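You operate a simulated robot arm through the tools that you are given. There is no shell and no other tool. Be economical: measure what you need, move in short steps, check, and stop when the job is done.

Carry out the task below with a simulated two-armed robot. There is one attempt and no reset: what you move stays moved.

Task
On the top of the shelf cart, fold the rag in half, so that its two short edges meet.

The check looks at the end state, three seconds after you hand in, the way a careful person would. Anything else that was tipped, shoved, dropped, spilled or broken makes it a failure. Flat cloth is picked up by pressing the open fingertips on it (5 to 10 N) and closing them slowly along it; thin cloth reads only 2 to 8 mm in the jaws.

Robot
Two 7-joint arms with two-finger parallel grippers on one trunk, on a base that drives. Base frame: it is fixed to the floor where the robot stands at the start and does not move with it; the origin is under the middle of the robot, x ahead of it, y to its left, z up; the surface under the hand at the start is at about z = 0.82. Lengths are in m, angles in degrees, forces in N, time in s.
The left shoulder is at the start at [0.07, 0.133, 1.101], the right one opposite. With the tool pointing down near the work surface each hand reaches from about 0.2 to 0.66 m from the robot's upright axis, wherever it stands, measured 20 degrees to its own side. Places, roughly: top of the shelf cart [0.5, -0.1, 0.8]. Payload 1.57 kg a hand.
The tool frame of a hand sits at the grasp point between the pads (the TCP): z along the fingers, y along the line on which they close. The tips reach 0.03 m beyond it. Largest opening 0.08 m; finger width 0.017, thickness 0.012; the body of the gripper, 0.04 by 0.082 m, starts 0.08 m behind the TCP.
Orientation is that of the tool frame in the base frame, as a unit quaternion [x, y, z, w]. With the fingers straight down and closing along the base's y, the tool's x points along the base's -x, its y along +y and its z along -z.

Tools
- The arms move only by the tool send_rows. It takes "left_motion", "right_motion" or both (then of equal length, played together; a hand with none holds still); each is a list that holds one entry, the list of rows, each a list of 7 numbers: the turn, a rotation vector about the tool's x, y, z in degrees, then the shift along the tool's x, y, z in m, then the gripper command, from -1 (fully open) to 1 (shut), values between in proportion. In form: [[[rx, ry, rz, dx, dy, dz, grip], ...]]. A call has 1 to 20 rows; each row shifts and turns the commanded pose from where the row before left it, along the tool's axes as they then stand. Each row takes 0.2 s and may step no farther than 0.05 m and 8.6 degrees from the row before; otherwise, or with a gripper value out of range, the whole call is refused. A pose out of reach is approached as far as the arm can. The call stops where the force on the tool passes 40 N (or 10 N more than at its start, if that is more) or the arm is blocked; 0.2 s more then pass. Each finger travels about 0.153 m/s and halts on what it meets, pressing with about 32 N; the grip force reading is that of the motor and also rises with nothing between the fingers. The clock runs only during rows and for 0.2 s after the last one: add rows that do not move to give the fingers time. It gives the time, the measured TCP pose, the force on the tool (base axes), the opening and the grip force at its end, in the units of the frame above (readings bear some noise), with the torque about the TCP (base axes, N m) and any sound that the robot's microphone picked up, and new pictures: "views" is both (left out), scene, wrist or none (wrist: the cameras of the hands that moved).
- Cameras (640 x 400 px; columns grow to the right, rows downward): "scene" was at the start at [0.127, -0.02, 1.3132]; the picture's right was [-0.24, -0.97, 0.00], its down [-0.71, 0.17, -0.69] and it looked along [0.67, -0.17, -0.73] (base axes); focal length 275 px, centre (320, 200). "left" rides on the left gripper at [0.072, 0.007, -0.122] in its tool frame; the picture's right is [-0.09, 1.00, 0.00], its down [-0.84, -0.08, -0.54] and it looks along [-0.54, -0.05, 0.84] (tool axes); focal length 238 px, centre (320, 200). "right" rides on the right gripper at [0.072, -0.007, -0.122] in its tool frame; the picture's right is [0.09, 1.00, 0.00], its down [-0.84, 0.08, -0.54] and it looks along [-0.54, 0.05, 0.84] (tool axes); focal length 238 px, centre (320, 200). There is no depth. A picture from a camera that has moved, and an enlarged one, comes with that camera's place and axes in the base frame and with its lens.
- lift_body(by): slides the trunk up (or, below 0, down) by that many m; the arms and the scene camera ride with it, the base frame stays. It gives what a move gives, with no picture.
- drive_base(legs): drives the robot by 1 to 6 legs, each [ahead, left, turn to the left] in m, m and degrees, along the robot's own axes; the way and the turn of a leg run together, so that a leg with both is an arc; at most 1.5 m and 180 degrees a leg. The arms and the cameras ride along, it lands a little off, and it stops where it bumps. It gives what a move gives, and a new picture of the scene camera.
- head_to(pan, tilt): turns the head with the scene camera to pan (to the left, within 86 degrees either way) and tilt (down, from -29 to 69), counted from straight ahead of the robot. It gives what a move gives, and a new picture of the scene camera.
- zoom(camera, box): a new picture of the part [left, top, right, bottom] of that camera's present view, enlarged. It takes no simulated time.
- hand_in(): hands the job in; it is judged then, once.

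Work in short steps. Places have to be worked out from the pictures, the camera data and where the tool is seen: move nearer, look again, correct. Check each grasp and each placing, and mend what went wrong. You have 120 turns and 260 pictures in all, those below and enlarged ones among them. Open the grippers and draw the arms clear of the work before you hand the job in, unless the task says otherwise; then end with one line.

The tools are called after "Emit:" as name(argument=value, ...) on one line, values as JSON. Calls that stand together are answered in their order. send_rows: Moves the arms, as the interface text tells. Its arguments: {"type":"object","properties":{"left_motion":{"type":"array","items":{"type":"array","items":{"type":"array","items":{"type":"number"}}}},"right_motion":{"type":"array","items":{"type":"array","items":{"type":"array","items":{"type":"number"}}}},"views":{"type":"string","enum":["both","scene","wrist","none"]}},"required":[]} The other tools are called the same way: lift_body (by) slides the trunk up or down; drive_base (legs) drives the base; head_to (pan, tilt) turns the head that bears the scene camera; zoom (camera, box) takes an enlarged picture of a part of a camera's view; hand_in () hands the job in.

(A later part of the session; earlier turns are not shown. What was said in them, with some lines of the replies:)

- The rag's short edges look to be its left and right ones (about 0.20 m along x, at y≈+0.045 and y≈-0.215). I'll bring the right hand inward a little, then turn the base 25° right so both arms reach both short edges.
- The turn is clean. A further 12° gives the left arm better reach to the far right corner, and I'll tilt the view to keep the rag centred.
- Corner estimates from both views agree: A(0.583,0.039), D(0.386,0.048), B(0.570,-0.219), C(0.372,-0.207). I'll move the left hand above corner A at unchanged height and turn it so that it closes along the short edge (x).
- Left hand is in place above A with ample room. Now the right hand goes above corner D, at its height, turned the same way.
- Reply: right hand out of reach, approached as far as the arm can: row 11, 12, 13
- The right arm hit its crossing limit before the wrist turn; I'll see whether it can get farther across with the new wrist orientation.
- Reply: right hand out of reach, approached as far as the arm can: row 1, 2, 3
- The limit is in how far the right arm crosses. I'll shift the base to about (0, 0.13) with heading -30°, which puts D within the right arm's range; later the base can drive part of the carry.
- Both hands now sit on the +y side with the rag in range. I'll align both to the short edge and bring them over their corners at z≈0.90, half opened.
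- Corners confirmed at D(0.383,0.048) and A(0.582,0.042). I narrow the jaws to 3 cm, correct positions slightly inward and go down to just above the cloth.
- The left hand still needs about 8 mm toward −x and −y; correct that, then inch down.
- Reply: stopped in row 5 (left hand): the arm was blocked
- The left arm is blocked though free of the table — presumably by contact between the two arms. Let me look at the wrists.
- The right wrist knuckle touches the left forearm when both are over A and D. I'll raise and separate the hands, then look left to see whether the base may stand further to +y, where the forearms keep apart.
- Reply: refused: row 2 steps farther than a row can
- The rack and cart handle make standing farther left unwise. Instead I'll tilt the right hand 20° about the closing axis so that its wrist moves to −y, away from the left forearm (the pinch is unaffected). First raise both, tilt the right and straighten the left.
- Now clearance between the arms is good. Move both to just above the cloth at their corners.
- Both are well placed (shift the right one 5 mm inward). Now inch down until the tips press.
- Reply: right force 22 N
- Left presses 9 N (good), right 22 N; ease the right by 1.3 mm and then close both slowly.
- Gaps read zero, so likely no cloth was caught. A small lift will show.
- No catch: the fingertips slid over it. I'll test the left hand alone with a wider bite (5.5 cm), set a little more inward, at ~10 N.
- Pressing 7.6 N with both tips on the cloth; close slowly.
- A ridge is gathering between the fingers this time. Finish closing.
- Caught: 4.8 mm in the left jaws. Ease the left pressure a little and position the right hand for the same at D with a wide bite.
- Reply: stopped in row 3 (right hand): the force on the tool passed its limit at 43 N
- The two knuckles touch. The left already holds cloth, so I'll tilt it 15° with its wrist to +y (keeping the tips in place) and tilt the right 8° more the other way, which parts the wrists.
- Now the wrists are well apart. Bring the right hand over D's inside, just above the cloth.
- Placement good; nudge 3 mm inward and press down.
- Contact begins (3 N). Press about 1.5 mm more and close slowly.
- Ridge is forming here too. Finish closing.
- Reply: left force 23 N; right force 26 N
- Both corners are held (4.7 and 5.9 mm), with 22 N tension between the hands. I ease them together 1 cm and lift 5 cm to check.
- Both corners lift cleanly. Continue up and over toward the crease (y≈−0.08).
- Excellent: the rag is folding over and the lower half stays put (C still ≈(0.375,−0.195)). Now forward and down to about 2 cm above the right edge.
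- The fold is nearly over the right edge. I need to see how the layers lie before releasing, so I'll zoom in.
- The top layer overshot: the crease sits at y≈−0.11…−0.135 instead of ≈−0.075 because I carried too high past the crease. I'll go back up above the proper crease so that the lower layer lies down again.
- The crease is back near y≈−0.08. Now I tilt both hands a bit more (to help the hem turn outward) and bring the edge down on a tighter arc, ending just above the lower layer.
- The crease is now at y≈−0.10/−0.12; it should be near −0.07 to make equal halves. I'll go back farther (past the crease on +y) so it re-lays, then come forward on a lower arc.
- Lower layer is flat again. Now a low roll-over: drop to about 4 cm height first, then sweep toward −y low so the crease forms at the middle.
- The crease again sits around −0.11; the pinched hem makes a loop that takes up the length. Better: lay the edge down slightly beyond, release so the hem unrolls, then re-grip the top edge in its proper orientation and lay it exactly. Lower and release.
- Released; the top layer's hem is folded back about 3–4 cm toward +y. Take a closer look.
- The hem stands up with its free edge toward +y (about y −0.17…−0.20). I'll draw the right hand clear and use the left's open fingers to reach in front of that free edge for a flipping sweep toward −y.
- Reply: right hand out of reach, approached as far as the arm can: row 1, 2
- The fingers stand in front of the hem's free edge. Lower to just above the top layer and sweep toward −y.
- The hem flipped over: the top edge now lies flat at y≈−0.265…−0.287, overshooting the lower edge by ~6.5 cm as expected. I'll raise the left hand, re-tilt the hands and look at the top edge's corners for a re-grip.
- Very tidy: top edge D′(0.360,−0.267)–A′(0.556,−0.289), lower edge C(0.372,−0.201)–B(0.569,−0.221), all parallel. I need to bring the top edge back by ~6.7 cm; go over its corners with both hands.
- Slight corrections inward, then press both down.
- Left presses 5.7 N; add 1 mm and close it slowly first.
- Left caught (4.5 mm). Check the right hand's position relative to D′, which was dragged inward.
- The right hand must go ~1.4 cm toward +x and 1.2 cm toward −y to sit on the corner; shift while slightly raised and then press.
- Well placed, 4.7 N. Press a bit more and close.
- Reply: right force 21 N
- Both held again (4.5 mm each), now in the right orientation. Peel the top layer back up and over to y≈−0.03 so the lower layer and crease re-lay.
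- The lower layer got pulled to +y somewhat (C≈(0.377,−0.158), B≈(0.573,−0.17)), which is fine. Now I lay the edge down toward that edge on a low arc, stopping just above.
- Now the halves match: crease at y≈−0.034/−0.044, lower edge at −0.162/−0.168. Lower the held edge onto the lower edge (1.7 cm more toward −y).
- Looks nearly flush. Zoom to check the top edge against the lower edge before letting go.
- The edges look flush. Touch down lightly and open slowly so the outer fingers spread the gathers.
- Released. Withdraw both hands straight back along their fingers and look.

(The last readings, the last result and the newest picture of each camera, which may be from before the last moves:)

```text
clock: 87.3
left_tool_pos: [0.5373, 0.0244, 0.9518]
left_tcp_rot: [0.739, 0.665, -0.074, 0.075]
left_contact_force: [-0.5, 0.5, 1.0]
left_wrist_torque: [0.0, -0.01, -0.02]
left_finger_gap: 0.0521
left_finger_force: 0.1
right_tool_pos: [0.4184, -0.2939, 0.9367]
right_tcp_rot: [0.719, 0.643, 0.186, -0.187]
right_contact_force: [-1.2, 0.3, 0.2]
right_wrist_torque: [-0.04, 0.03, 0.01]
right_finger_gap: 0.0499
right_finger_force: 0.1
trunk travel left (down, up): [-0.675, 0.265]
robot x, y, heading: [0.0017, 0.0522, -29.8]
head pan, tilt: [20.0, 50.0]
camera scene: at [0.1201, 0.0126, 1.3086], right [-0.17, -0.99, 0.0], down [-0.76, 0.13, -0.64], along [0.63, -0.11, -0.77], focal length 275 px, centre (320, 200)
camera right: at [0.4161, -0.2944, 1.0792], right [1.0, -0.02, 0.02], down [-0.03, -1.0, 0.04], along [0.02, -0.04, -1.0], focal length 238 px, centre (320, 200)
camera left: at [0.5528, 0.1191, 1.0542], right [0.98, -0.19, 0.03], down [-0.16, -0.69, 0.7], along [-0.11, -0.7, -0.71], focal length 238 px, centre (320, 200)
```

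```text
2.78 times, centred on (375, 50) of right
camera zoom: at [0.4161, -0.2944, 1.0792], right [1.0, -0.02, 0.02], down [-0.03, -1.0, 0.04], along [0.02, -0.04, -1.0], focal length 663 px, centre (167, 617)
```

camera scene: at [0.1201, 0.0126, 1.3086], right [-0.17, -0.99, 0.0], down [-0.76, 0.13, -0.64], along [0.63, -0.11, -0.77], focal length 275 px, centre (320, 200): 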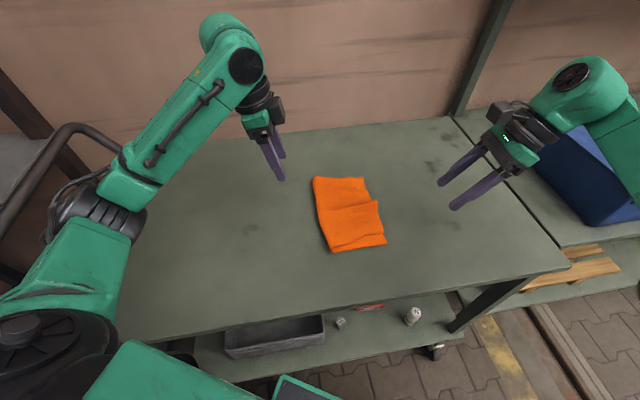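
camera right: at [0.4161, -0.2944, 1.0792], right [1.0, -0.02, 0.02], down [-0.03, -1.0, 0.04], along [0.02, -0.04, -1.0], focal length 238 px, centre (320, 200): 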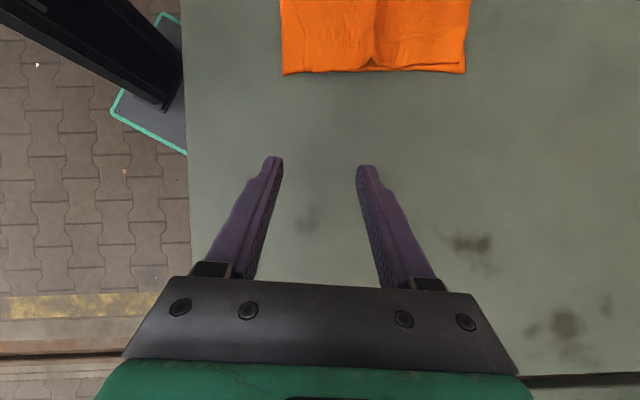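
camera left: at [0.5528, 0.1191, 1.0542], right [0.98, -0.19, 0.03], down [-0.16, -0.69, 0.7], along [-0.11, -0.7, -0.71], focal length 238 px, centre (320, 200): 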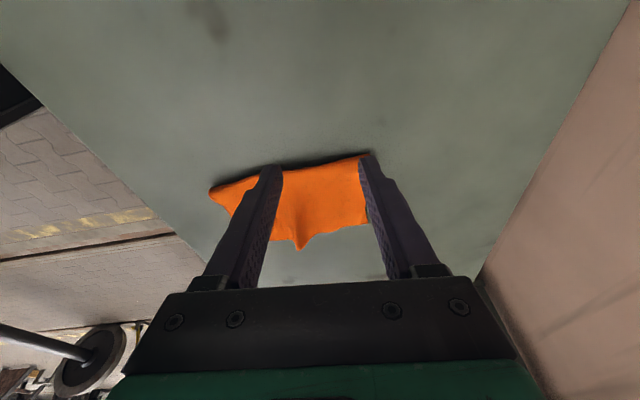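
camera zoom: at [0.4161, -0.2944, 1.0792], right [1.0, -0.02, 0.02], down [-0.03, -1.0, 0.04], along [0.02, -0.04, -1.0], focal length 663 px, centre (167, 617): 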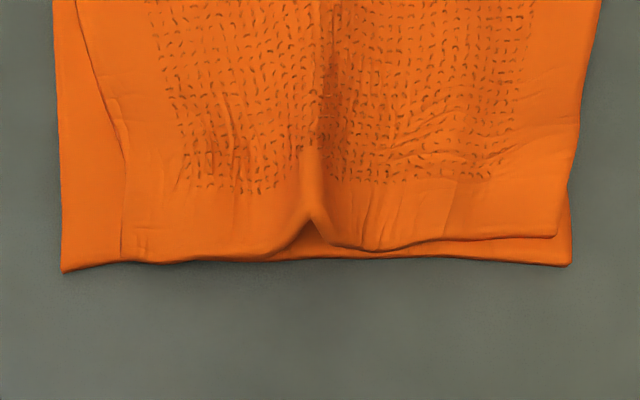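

A good fold already; what remains is a ridge in the top layer near x≈0.476 with corner D′ 2.3 cm inside C. I'll straddle the ridge with the right fingers and spread it outward lightly.

Emit:
send_rows(right_motion=[[[0, 0, 0, 0.0198, 0.0084, 0.0259, 0.15], [0, 0, 0, 0.0198, 0.0084, 0.0259, 0.15], [0, 0, 0, 0.0198, 0.0084, 0.0259, 0.15], [0, 0, 0, 0.0198, 0.0084, 0.0259, 0.15], [0, 0, 0, 0.0198, 0.0084, 0.0259, 0.15], [0, 0, 0, 0, 0, 0, 0.15]]])

```text
clock: 88.7
left_tool_pos: [0.5377, 0.0218, 0.9518]
left_tcp_rot: [0.739, 0.666, -0.073, 0.073]
left_contact_force: [0.7, 1.7, -0.7]
left_wrist_torque: [0.0, -0.02, -0.01]
left_finger_gap: 0.0521
left_finger_force: 0.1
right_tool_pos: [0.474, -0.1509, 0.8747]
right_tcp_rot: [0.719, 0.642, 0.187, -0.187]
right_contact_force: [0.3, 0.0, 0.1]
right_wrist_torque: [0.01, 0.01, -0.03]
right_finger_gap: 0.0337
right_finger_force: 0.1
trunk travel left (down, up): [-0.675, 0.265]
robot x, y, heading: [0.0008, 0.0467, -29.6]
head pan, tilt: [20.0, 50.0]
camera scene: at [0.1198, 0.0098, 1.3086], right [-0.17, -0.99, 0.0], down [-0.76, 0.13, -0.64], along [0.63, -0.11, -0.77], focal length 275 px, centre (320, 200)
camera right: at [0.4711, -0.1513, 1.0167], right [1.0, -0.03, 0.02], down [-0.03, -1.0, 0.04], along [0.02, -0.04, -1.0], focal length 238 px, centre (320, 200)
```

scene: 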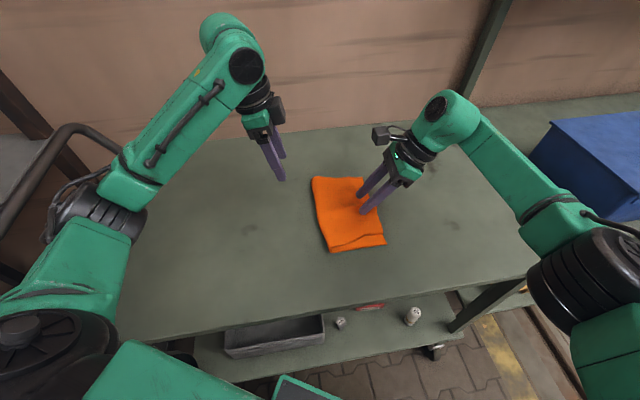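
right: 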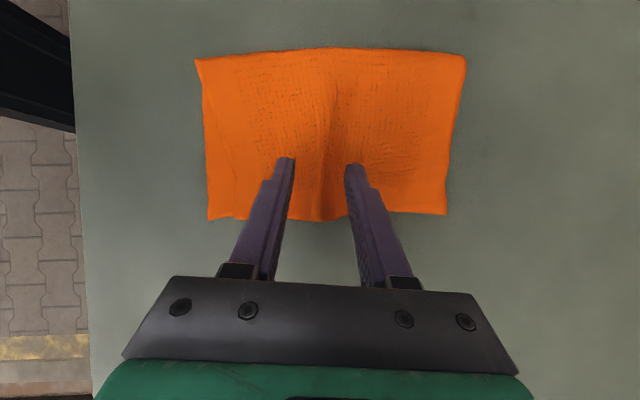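

The fingers straddle the ridge. Lower until light contact.

Emit:
send_rows(right_motion=[[[0, 0, 0, -0.004, 0, 0.0065, 0.15], [0, 0, 0, -0.0036, 0, 0.0064, 0.15], [0, 0, 0, -0.0012, 0, 0.002, 0.15], [0, 0, 0, 0, 0, 0, 0.15]]], views="none")

```text
clock: 89.7
left_tool_pos: [0.5363, 0.0231, 0.9512]
left_tcp_rot: [0.738, 0.666, -0.074, 0.075]
left_contact_force: [-0.1, 0.5, -0.1]
left_wrist_torque: [-0.02, -0.02, 0.01]
left_finger_gap: 0.0521
left_finger_force: 0.0
right_tool_pos: [0.4733, -0.1495, 0.8581]
right_tcp_rot: [0.719, 0.642, 0.188, -0.187]
right_contact_force: [0.1, -0.2, 2.9]
right_wrist_torque: [-0.03, -0.01, -0.03]
right_finger_gap: 0.0339
right_finger_force: 0.0
trunk travel left (down, up): [-0.675, 0.265]
robot x, y, heading: [0.004, 0.0468, -29.6]
head pan, tilt: [20.0, 50.0]
```

Light contact (2.9 N). Add a hair of pressure and spread slowly, drifting slightly toward −x.

Emit:
send_rows(right_motion=[[[0, 0, 0, -0.0003, 0, 0.0006, 0.15], [0, 0, 0, 0, -0.001, 0, 0.05], [0, 0, 0, 0, -0.001, 0, -0.05], [0, 0, 0, 0, -0.001, 0, -0.15], [0, 0, 0, 0, -0.001, 0, -0.25], [0, 0, 0, 0, -0.001, 0, -0.35], [0, 0, 0, 0, -0.001, 0, -0.45], [0, 0, 0, 0, -0.001, 0, -0.55], [0, 0, 0, 0, -0.001, 0, -0.6], [0, 0, 0, 0, 0, 0, -0.6]]], views="wrist")

```text
clock: 91.9
left_tool_pos: [0.5373, 0.0243, 0.9497]
left_tcp_rot: [0.738, 0.667, -0.073, 0.073]
left_contact_force: [0.4, -0.5, 0.0]
left_wrist_torque: [0.03, 0.01, 0.05]
left_finger_gap: 0.052
left_finger_force: 0.0
right_tool_pos: [0.4668, -0.1479, 0.856]
right_tcp_rot: [0.719, 0.642, 0.188, -0.187]
right_contact_force: [0.2, 1.7, 5.3]
right_wrist_torque: [0.05, -0.12, 0.03]
right_finger_gap: 0.0621
right_finger_force: 0.0
trunk travel left (down, up): [-0.675, 0.265]
robot x, y, heading: [0.0022, 0.0461, -29.8]
head pan, tilt: [20.0, 50.0]
camera right: at [0.464, -0.1482, 0.9987], right [1.0, -0.02, 0.02], down [-0.03, -1.0, 0.04], along [0.02, -0.04, -1.0], focal length 238 px, centre (320, 200)
```

right: 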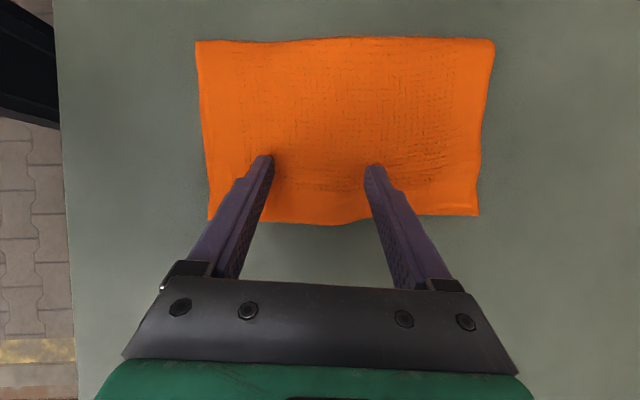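

The ridge is gone. Lift off, withdraw and inspect.

Emit:
send_rows(right_motion=[[[0, 0, 0, 0.006, 0, -0.01, -0.6], [0, 0, 0, 0.01, 0, -0.017, -0.6], [0, 0, 0, 0, 0, -0.03, -0.6], [0, 0, 0, -0.03, 0, -0.02, -0.6], [0, 0, 0, -0.03, 0, -0.02, -0.6], [0, 0, 0, -0.03, 0, -0.01, -0.6], [0, 0, 0, 0, 0, 0, -0.6]]], views="wrist")

Emit:
zoom(camera="scene", box=[295, 165, 405, 260])

Emit:
zoom(camera="right", box=[210, 0, 470, 140])

```text
clock: 93.5
left_tool_pos: [0.5376, 0.0242, 0.9511]
left_tcp_rot: [0.739, 0.665, -0.074, 0.074]
left_contact_force: [-0.6, 0.7, -0.2]
left_wrist_torque: [0.03, 0.01, -0.03]
left_finger_gap: 0.052
left_finger_force: 0.1
right_tool_pos: [0.4544, -0.2656, 0.9105]
right_tcp_rot: [0.719, 0.643, 0.186, -0.187]
right_contact_force: [0.3, -0.1, -0.6]
right_wrist_torque: [-0.01, -0.03, -0.02]
right_finger_gap: 0.064
right_finger_force: 0.1
trunk travel left (down, up): [-0.675, 0.265]
robot x, y, heading: [-0.0014, 0.0501, -29.8]
head pan, tilt: [20.0, 50.0]
camera right: at [0.452, -0.266, 1.0522], right [1.0, -0.02, 0.02], down [-0.03, -1.0, 0.04], along [0.02, -0.04, -1.0], focal length 238 px, centre (320, 200)
```

right: 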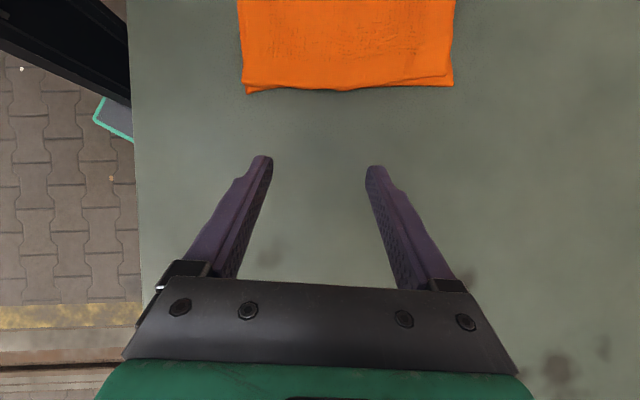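

```text
4.21 times, centred on (350, 212) of scene
camera zoom: at [0.1202, 0.0108, 1.3085], right [-0.17, -0.99, 0.0], down [-0.76, 0.13, -0.64], along [0.63, -0.11, -0.77], focal length 1158 px, centre (194, 147)
```

zoom: 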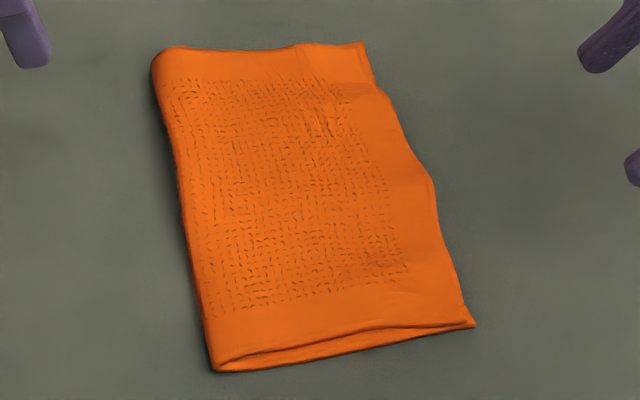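

```text
2.46 times, centred on (340, 70) of right
camera zoom: at [0.452, -0.266, 1.0522], right [1.0, -0.02, 0.02], down [-0.03, -1.0, 0.04], along [0.02, -0.04, -1.0], focal length 587 px, centre (271, 520)
```

zoom: 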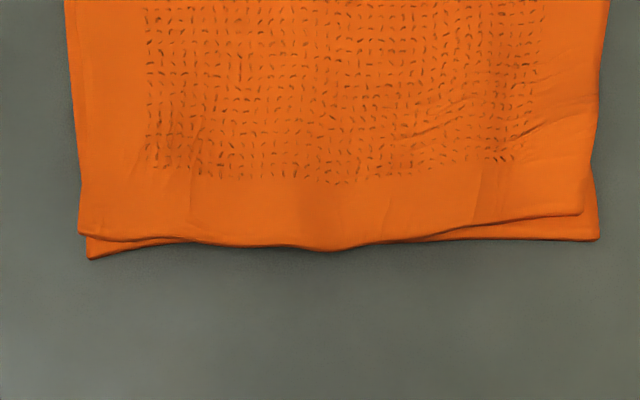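

The top edge meets the lower edge to within about 1 cm along its whole length, the corners match and the rag lies flat. I'll draw both arms clear with the grippers open.

Emit:
send_rows(left_motion=[[[0, 0, 0, 0, 0, -0.04, -1], [0, 0, 0, 0.03, 0, -0.03, -1], [0, 0, 0, 0.04, 0, 0, -1], [0, 0, 0, 0.04, 0, 0, -1], [0, 0, 0, 0, 0, 0, -1]]], right_motion=[[[0, 0, 0, 0, 0, -0.03, -1], [0, 0, 0, 0, -0.02, -0.03, -1], [0, 0, 0, 0, -0.04, -0.02, -1], [0, 0, 0, 0, -0.03, 0, -1], [0, 0, 0, 0, 0, 0, -1]]], views="scene")

```text
clock: 94.7
left_tool_pos: [0.549, 0.1419, 0.9984]
left_tcp_rot: [0.739, 0.666, -0.074, 0.073]
left_contact_force: [0.1, -0.5, -0.1]
left_wrist_torque: [-0.01, -0.01, 0.03]
left_finger_gap: 0.08
left_finger_force: 0.0
right_tool_pos: [0.364, -0.2977, 0.9812]
right_tcp_rot: [0.719, 0.643, 0.187, -0.189]
right_contact_force: [0.1, 0.0, -0.8]
right_wrist_torque: [0.01, 0.04, 0.01]
right_finger_gap: 0.0802
right_finger_force: 0.1
trunk travel left (down, up): [-0.675, 0.265]
robot x, y, heading: [0.0008, 0.0505, -29.5]
head pan, tilt: [20.0, 50.0]
camera scene: at [0.121, 0.0096, 1.3084], right [-0.17, -0.99, 0.0], down [-0.76, 0.13, -0.64], along [0.63, -0.11, -0.77], focal length 275 px, centre (320, 200)
```

scene: 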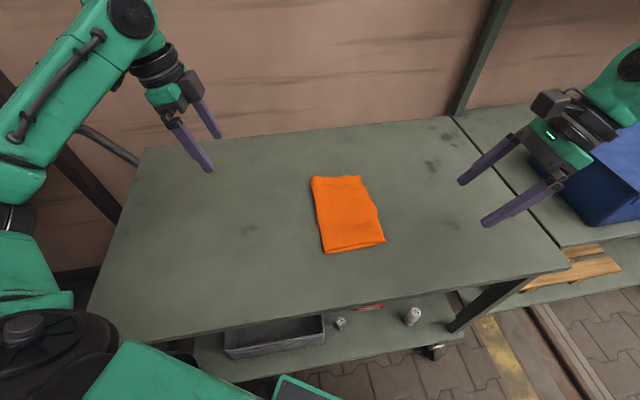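

The rag is folded in half and flat, the arms are clear, and nothing else on the cart has moved. Handing in.

Emit:
hand_in()

```text
The job is handed in.
```

The rag on the top of the shelf cart is folded in half, with its two short edges meeting to within about 1 cm, and the job is handed in.
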